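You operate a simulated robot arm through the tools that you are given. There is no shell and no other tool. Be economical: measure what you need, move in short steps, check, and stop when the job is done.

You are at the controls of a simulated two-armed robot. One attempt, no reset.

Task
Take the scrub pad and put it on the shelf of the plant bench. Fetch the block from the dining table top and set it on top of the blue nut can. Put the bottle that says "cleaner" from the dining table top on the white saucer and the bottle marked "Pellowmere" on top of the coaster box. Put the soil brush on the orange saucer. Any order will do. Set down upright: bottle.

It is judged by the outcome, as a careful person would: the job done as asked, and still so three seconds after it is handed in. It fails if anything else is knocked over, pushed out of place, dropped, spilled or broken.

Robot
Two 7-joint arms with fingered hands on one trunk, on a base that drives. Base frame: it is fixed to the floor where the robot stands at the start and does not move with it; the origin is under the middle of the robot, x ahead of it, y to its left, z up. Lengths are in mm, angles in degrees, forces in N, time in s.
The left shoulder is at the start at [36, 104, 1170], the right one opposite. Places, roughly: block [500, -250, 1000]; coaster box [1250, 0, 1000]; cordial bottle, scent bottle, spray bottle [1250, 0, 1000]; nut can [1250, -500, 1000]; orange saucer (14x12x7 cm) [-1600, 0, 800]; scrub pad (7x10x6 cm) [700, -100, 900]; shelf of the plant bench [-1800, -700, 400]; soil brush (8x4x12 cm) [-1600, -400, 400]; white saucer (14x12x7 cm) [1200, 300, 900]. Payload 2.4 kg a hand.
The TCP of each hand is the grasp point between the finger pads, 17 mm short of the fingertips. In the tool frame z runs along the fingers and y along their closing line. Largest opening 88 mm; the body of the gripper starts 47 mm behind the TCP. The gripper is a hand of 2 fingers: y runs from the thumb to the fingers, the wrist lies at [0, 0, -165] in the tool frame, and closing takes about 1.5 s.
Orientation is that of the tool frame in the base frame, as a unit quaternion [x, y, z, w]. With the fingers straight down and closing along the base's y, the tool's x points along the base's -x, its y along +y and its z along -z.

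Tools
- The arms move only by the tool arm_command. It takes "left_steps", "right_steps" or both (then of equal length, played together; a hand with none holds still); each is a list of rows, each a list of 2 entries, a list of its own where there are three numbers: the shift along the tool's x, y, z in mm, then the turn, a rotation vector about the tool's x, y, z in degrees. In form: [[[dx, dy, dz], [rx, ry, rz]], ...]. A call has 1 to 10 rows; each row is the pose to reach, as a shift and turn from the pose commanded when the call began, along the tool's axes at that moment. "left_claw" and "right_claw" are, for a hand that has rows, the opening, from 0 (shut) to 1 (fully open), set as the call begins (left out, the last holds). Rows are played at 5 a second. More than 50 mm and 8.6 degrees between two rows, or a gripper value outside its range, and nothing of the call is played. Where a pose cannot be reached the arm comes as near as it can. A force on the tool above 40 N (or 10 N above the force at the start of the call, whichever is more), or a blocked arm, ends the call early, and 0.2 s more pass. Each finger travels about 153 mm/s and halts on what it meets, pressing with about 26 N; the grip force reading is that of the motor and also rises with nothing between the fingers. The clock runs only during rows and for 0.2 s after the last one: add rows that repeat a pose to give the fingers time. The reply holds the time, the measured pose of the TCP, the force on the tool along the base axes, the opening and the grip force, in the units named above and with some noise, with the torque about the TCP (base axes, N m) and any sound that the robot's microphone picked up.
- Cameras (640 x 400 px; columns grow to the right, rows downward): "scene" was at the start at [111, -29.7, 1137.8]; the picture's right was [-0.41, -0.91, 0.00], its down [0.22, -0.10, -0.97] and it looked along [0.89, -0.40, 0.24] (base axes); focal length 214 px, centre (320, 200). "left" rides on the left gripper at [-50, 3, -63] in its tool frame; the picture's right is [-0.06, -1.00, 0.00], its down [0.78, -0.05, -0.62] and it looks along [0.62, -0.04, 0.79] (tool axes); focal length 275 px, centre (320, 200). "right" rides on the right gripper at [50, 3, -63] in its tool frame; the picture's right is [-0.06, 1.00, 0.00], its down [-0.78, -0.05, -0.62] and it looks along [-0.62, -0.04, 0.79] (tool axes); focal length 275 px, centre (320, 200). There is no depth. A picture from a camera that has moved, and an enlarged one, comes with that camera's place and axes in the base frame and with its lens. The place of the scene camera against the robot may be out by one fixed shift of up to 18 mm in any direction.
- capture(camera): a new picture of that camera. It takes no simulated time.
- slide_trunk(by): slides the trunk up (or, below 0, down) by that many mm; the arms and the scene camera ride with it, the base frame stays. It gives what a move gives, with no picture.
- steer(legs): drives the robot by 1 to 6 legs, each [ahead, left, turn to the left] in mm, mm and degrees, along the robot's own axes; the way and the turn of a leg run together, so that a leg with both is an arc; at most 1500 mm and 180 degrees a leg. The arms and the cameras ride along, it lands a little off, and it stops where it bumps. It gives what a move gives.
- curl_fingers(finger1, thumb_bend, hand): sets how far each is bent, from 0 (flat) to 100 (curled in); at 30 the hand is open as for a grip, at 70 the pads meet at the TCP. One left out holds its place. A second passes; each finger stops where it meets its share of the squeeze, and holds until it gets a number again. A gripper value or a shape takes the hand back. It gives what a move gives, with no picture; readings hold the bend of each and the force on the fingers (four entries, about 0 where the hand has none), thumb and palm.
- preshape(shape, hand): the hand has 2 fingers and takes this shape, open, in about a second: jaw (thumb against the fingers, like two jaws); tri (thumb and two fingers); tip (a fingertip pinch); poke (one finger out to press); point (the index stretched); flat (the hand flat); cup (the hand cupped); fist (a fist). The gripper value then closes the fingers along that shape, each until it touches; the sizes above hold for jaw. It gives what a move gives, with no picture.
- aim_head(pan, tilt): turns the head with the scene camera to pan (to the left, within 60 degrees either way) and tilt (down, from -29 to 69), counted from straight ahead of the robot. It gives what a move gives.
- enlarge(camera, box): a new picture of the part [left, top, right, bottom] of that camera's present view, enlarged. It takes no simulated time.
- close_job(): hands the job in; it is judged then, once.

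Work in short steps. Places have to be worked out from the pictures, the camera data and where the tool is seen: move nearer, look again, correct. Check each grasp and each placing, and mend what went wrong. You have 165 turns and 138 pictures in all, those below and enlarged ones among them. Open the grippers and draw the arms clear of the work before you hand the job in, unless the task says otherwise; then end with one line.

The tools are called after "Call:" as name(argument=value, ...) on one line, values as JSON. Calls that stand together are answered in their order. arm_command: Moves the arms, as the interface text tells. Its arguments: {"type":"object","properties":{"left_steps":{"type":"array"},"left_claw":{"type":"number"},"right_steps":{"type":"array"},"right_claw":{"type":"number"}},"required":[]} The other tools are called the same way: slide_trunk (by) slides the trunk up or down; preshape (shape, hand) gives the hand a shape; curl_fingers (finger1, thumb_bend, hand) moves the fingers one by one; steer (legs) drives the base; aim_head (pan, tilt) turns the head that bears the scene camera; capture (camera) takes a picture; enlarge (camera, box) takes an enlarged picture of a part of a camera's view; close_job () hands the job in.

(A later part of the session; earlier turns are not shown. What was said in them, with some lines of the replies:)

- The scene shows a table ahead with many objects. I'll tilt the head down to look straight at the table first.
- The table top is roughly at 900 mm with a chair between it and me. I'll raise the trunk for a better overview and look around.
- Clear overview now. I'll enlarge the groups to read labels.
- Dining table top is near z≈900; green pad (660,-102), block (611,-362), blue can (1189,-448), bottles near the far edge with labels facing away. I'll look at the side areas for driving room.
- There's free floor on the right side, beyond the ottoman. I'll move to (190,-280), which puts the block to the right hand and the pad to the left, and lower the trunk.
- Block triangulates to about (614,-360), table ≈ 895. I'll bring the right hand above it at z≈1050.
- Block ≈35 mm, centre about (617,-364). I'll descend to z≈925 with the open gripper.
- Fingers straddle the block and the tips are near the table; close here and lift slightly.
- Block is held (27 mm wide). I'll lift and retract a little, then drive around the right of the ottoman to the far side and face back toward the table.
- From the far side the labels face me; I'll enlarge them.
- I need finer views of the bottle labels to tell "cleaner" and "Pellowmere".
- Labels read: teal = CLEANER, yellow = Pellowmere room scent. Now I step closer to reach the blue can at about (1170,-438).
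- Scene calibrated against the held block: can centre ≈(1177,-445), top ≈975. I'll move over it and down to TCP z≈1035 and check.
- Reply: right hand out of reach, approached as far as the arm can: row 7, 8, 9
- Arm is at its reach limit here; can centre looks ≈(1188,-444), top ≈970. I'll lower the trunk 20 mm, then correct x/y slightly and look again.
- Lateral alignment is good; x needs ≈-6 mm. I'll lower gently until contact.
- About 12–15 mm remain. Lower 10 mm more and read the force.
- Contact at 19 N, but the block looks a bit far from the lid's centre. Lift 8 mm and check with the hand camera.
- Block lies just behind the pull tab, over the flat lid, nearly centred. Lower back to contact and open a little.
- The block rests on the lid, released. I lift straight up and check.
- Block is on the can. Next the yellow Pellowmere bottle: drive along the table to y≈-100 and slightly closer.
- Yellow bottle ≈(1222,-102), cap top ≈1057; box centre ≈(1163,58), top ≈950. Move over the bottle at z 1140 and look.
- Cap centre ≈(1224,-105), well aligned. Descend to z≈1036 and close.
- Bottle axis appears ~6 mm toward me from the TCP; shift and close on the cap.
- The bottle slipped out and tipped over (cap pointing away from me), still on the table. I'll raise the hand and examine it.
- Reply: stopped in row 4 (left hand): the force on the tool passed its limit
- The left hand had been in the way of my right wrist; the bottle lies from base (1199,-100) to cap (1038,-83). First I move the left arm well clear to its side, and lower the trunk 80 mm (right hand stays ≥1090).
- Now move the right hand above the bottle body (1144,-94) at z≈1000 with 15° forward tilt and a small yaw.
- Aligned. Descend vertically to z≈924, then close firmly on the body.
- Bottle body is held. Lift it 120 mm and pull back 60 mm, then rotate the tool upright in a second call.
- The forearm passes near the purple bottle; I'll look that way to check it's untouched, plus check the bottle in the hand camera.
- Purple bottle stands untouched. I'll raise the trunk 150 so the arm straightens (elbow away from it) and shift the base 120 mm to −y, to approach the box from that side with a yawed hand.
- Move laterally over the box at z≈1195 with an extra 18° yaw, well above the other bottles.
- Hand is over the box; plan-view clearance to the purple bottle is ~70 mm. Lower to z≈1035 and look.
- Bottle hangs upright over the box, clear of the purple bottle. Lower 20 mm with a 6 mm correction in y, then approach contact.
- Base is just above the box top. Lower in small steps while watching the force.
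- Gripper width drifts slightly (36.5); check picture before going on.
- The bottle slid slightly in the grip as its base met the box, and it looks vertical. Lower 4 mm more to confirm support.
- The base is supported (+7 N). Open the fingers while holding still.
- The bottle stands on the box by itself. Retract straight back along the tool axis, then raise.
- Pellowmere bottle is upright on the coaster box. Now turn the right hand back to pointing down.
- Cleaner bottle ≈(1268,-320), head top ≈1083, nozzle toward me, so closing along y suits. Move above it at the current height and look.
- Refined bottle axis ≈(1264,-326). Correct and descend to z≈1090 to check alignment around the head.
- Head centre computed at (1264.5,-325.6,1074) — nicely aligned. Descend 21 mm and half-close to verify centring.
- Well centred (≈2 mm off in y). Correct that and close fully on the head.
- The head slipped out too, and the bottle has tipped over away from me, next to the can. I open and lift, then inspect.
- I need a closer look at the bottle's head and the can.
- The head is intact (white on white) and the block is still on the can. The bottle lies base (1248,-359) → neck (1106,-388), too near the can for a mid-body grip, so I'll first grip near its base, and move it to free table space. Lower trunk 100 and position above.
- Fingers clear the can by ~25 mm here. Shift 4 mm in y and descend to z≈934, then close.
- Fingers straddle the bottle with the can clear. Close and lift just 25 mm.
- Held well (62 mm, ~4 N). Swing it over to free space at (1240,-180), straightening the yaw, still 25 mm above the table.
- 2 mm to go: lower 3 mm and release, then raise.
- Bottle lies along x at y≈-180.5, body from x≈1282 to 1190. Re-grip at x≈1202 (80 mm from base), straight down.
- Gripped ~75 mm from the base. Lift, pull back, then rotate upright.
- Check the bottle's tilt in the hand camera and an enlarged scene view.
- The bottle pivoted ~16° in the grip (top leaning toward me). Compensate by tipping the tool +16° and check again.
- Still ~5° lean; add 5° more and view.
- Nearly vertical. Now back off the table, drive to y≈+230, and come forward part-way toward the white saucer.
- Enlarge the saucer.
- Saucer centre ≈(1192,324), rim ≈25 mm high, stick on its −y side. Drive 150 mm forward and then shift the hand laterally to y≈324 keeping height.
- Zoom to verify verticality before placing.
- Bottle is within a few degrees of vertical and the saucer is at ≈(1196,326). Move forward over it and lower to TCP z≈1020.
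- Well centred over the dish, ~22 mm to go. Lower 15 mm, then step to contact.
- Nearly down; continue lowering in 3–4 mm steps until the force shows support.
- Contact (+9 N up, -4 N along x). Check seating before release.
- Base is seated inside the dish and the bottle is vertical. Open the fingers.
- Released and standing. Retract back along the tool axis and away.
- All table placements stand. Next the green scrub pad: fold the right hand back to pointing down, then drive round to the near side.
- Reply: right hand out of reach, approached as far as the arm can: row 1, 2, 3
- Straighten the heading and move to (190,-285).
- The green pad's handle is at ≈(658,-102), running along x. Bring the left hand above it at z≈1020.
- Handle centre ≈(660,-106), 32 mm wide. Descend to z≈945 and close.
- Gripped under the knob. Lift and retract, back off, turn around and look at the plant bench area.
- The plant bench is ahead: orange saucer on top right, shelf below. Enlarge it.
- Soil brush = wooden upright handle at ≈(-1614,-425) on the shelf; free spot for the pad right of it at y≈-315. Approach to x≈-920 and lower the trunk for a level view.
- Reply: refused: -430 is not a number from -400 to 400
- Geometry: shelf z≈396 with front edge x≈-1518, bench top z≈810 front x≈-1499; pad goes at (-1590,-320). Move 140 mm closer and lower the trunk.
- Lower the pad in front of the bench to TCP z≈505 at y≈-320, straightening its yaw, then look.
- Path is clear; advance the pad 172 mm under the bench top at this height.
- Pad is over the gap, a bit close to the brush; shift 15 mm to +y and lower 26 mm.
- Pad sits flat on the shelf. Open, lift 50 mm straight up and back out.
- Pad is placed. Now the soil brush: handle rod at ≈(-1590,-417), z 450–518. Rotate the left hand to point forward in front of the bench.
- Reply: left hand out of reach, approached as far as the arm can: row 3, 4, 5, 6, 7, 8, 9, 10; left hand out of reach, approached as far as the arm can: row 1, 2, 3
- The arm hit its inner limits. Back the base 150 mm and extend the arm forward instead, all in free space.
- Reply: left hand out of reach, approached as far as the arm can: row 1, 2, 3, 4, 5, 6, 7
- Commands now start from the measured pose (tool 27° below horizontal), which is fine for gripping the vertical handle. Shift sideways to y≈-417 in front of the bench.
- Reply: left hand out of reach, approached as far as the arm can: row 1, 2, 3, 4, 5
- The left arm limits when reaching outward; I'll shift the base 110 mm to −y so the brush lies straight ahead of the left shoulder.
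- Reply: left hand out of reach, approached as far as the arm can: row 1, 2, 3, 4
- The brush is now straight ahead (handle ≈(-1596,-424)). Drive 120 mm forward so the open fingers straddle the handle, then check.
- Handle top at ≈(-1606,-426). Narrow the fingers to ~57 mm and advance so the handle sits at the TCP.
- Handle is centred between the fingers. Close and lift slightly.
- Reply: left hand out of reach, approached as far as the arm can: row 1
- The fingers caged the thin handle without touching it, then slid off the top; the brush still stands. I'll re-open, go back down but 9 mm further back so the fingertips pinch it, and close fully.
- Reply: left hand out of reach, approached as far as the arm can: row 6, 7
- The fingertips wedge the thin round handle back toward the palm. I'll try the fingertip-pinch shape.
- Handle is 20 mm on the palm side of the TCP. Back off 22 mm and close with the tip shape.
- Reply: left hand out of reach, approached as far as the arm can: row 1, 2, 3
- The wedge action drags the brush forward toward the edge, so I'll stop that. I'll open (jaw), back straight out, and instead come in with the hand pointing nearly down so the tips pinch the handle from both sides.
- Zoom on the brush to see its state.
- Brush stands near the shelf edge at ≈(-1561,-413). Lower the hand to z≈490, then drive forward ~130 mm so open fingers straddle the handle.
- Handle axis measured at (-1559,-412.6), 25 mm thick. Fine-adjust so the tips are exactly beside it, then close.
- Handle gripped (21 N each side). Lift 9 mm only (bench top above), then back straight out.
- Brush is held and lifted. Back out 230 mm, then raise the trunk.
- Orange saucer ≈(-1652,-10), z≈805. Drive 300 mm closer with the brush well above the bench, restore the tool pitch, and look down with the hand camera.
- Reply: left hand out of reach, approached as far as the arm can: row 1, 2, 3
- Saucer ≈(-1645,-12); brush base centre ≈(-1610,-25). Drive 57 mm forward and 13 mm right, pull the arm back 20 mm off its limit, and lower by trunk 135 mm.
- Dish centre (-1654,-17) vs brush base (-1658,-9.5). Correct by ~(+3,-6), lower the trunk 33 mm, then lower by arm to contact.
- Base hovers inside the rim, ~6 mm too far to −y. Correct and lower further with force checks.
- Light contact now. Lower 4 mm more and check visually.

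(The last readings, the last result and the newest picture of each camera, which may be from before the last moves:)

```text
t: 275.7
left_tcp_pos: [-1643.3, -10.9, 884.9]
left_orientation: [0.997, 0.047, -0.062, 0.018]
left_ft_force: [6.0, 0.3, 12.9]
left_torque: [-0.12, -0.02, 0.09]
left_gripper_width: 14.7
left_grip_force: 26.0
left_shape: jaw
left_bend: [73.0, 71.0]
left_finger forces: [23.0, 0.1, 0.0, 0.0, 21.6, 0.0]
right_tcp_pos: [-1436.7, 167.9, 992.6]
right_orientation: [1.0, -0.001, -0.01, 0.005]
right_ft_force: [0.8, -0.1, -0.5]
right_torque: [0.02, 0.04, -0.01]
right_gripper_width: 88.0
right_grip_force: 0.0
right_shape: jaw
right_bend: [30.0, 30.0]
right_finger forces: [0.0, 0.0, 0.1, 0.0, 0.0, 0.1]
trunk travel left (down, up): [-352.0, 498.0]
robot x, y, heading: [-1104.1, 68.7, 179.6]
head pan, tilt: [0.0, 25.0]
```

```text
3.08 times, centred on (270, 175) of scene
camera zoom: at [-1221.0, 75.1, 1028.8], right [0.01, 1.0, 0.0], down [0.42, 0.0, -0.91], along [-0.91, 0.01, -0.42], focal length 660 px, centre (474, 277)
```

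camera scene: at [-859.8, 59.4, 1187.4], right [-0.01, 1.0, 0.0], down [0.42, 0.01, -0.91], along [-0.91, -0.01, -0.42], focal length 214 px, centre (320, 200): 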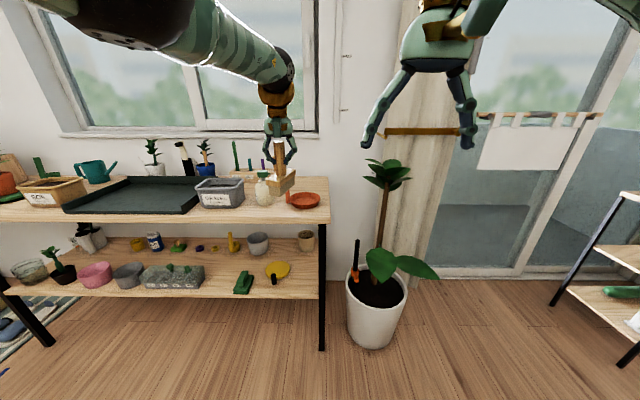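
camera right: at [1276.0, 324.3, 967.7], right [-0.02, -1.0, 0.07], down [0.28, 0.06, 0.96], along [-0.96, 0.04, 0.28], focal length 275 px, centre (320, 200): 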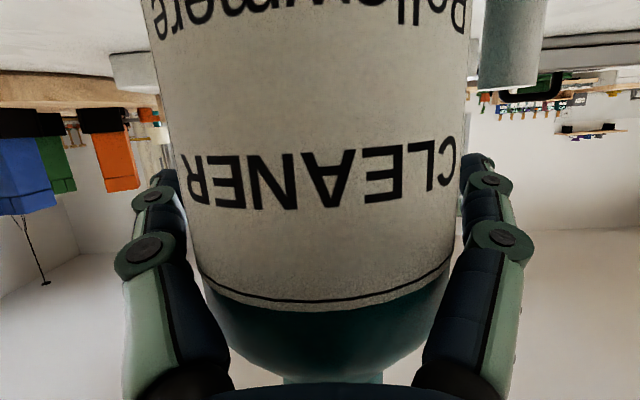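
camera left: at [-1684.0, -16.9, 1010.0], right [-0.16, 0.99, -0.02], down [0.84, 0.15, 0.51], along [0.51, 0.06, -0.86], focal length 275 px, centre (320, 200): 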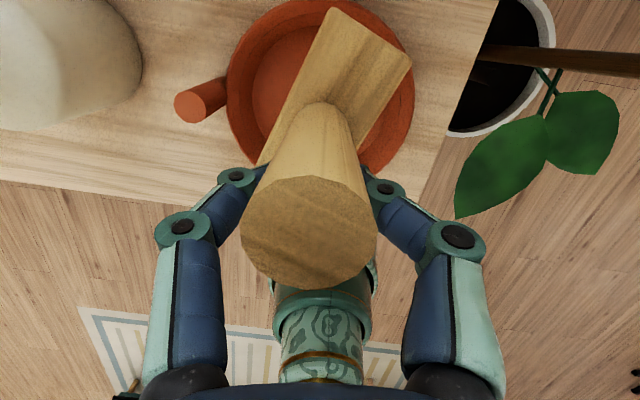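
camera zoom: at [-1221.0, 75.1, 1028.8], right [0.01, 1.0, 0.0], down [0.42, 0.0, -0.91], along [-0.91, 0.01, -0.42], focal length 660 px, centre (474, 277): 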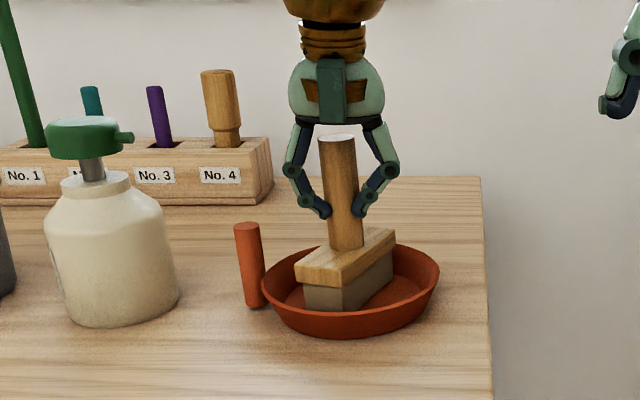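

The base is down in the dish. Relieve 2 mm and open the fingers.

Call:
arm_command(left_steps=[[[0, 0, -3], [0, 0, 0]], [[0, 0, -3], [0, 0, 0]]])

Call:
arm_command(left_steps=[[[0, 0, 0], [0, 0, 0]], [[0, 0, 0], [0, 0, 0]], [[0, 0, 0], [0, 0, 0]], [[0, 0, 0], [0, 0, 0]]], left_claw=0.8)

Call:
enlarge(camera="scene", box=[220, 110, 320, 240])

```text
t: 276.3
left_tcp_pos: [-1644.7, -10.1, 886.4]
left_orientation: [0.997, 0.047, -0.061, 0.018]
left_ft_force: [0.4, 0.5, 0.5]
left_torque: [0.0, -0.05, -0.02]
left_gripper_width: 9.1
left_grip_force: 25.7
left_shape: jaw
left_bend: [76.0, 76.0]
left_finger forces: [0.1, 0.0, 0.1, 0.0, 0.0, 0.0]
right_tcp_pos: [-1437.9, 166.5, 991.8]
right_orientation: [1.0, -0.001, -0.01, 0.003]
right_ft_force: [0.0, -0.4, 0.5]
right_torque: [0.0, 0.01, 0.01]
right_gripper_width: 88.2
right_grip_force: 0.0
right_shape: jaw
right_bend: [30.0, 30.0]
right_finger forces: [0.1, 0.1, 0.0, 0.1, 0.0, 0.0]
trunk travel left (down, up): [-352.0, 498.0]
robot x, y, heading: [-1103.6, 68.9, 179.7]
head pan, tilt: [0.0, 25.0]
```

```text
t: 277.3
left_tcp_pos: [-1644.7, -10.8, 887.0]
left_orientation: [0.997, 0.047, -0.061, 0.018]
left_ft_force: [-0.5, -0.3, -0.2]
left_torque: [-0.03, -0.02, 0.01]
left_gripper_width: 70.1
left_grip_force: 0.0
left_shape: jaw
left_bend: [59.0, 55.0]
left_finger forces: [0.1, 0.0, 0.0, 0.0, 0.0, 0.0]
right_tcp_pos: [-1438.7, 166.8, 990.3]
right_orientation: [1.0, -0.002, -0.01, 0.004]
right_ft_force: [-0.8, 0.1, 0.5]
right_torque: [0.01, -0.03, 0.01]
right_gripper_width: 87.9
right_grip_force: 0.0
right_shape: jaw
right_bend: [30.0, 30.0]
right_finger forces: [0.1, 0.0, 0.1, 0.1, 0.0, 0.0]
trunk travel left (down, up): [-352.0, 498.0]
robot x, y, heading: [-1107.5, 74.5, 179.5]
head pan, tilt: [0.0, 25.0]
```

```text
3.08 times, centred on (270, 175) of scene
camera zoom: at [-1222.5, 74.9, 1028.5], right [0.01, 1.0, 0.0], down [0.42, 0.0, -0.91], along [-0.91, 0.01, -0.42], focal length 660 px, centre (474, 277)
```

zoom: 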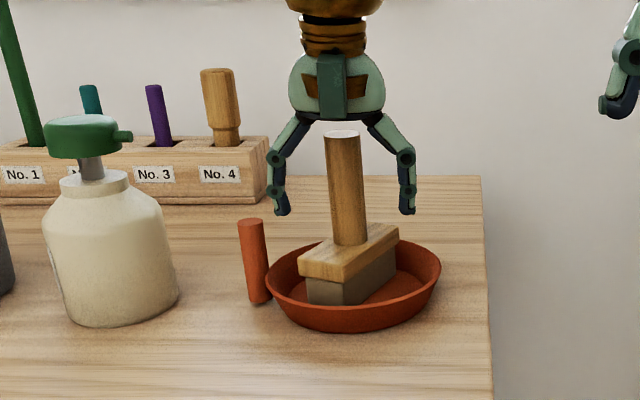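

Brush stands in the orange saucer, released. Raise the trunk straight up and back away.

Call:
slide_trunk(by=170)

Call:
steer(legs=[[-350, 0, 0]])

Call:
aim_head(pan=10, tilt=25)

Call:
enlarge(camera="scene", box=[160, 130, 400, 300])

```text
t: 279.2
left_tcp_pos: [-1644.6, -12.6, 1055.7]
left_orientation: [0.997, 0.048, -0.061, 0.018]
left_ft_force: [0.7, -0.2, -0.8]
left_torque: [-0.01, 0.02, -0.02]
left_gripper_width: 70.4
left_grip_force: 0.0
left_shape: jaw
left_bend: [59.0, 55.0]
left_finger forces: [0.0, 0.0, 0.0, 0.1, 0.0, 0.0]
right_tcp_pos: [-1438.9, 167.2, 1161.4]
right_orientation: [1.0, -0.001, -0.009, 0.003]
right_ft_force: [0.4, 0.0, 0.5]
right_torque: [0.03, -0.01, 0.02]
right_gripper_width: 88.2
right_grip_force: 0.0
right_shape: jaw
right_bend: [30.0, 30.0]
right_finger forces: [0.0, 0.0, 0.0, 0.1, 0.1, 0.0]
trunk travel left (down, up): [-522.0, 328.0]
robot x, y, heading: [-1102.5, 70.5, 179.6]
head pan, tilt: [0.0, 25.0]
```

```text
t: 281.5
left_tcp_pos: [-1291.5, -17.4, 1055.8]
left_orientation: [0.997, 0.05, -0.062, 0.018]
left_ft_force: [0.6, 0.6, 0.0]
left_torque: [-0.03, -0.03, -0.01]
left_gripper_width: 70.3
left_grip_force: 0.0
left_shape: jaw
left_bend: [59.0, 55.0]
left_finger forces: [0.0, 0.0, 0.0, 0.0, 0.1, 0.0]
right_tcp_pos: [-1086.0, 163.9, 1161.8]
right_orientation: [1.0, 0.001, -0.011, 0.003]
right_ft_force: [-0.9, 0.1, -0.1]
right_torque: [0.0, -0.01, 0.01]
right_gripper_width: 88.1
right_grip_force: 0.1
right_shape: jaw
right_bend: [30.0, 30.0]
right_finger forces: [0.0, 0.1, 0.0, 0.0, 0.1, 0.0]
trunk travel left (down, up): [-522.0, 328.0]
robot x, y, heading: [-753.6, 71.4, 179.7]
head pan, tilt: [0.0, 25.0]
```

```text
t: 282.2
left_tcp_pos: [-1292.7, -17.4, 1056.4]
left_orientation: [0.997, 0.049, -0.061, 0.019]
left_ft_force: [-0.7, 0.5, 0.5]
left_torque: [-0.01, -0.01, 0.02]
left_gripper_width: 70.1
left_grip_force: 0.2
left_shape: jaw
left_bend: [59.0, 55.0]
left_finger forces: [0.0, 0.0, 0.0, 0.1, 0.0, 0.0]
right_tcp_pos: [-1087.2, 164.2, 1162.4]
right_orientation: [1.0, 0.002, -0.009, 0.004]
right_ft_force: [0.2, 0.4, -0.7]
right_torque: [0.01, 0.0, 0.03]
right_gripper_width: 88.2
right_grip_force: 0.0
right_shape: jaw
right_bend: [30.0, 30.0]
right_finger forces: [0.0, 0.0, 0.0, 0.0, 0.0, 0.1]
trunk travel left (down, up): [-522.0, 328.0]
robot x, y, heading: [-752.9, 69.5, 179.9]
head pan, tilt: [10.0, 25.0]
```

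```text
2.35 times, centred on (280, 215) of scene
camera zoom: at [-865.5, 56.7, 1199.5], right [-0.17, 0.99, 0.0], down [0.42, 0.07, -0.91], along [-0.89, -0.16, -0.42], focal length 505 px, centre (414, 165)
```

zoom: 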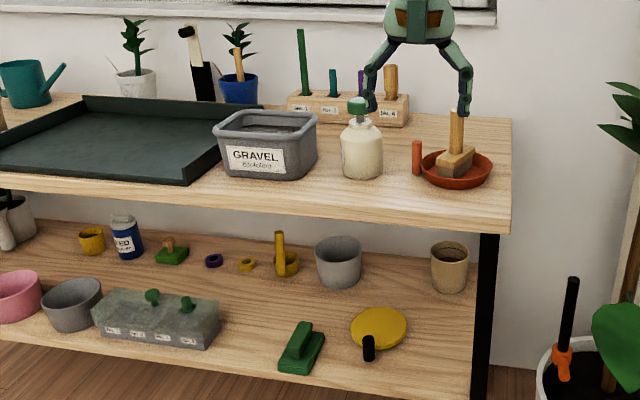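

Brush is in the orange saucer and the pad is on the shelf. Open the left gripper fully and finish.

Call:
arm_command(left_steps=[[[0, 0, -10], [0, 0, 0]], [[0, 0, -20], [0, 0, 0]], [[0, 0, -20], [0, 0, 0]]], left_claw=1)

Call:
close_job()

```text
t: 283.0
left_tcp_pos: [-1289.1, -18.1, 1075.9]
left_orientation: [0.997, 0.05, -0.061, 0.019]
left_ft_force: [0.5, 0.2, -0.4]
left_torque: [0.02, 0.01, -0.03]
left_gripper_width: 87.9
left_grip_force: 0.0
left_shape: jaw
left_bend: [30.0, 30.0]
left_finger forces: [0.0, 0.0, 0.0, 0.0, 0.0, 0.1]
right_tcp_pos: [-1087.5, 163.1, 1161.1]
right_orientation: [1.0, 0.003, -0.01, 0.003]
right_ft_force: [0.8, 0.5, 0.7]
right_torque: [0.01, 0.04, 0.01]
right_gripper_width: 88.3
right_grip_force: 0.1
right_shape: jaw
right_bend: [30.0, 30.0]
right_finger forces: [0.1, 0.0, 0.0, 0.0, 0.2, 0.0]
trunk travel left (down, up): [-522.0, 328.0]
robot x, y, heading: [-753.6, 69.5, 180.2]
head pan, tilt: [10.0, 25.0]
```

```text
The job is handed in.
```

I handed the job in with all five items where you asked: the pad on the bench shelf, the block on the blue nut can, "cleaner" upright on the white saucer, "Pellowmere" upright on the coaster box and the brush on the orange saucer. Along the way both bottles tipped over once and I stood them back up, and the cleaner bottle nudged the nut can about 2 cm as it fell.
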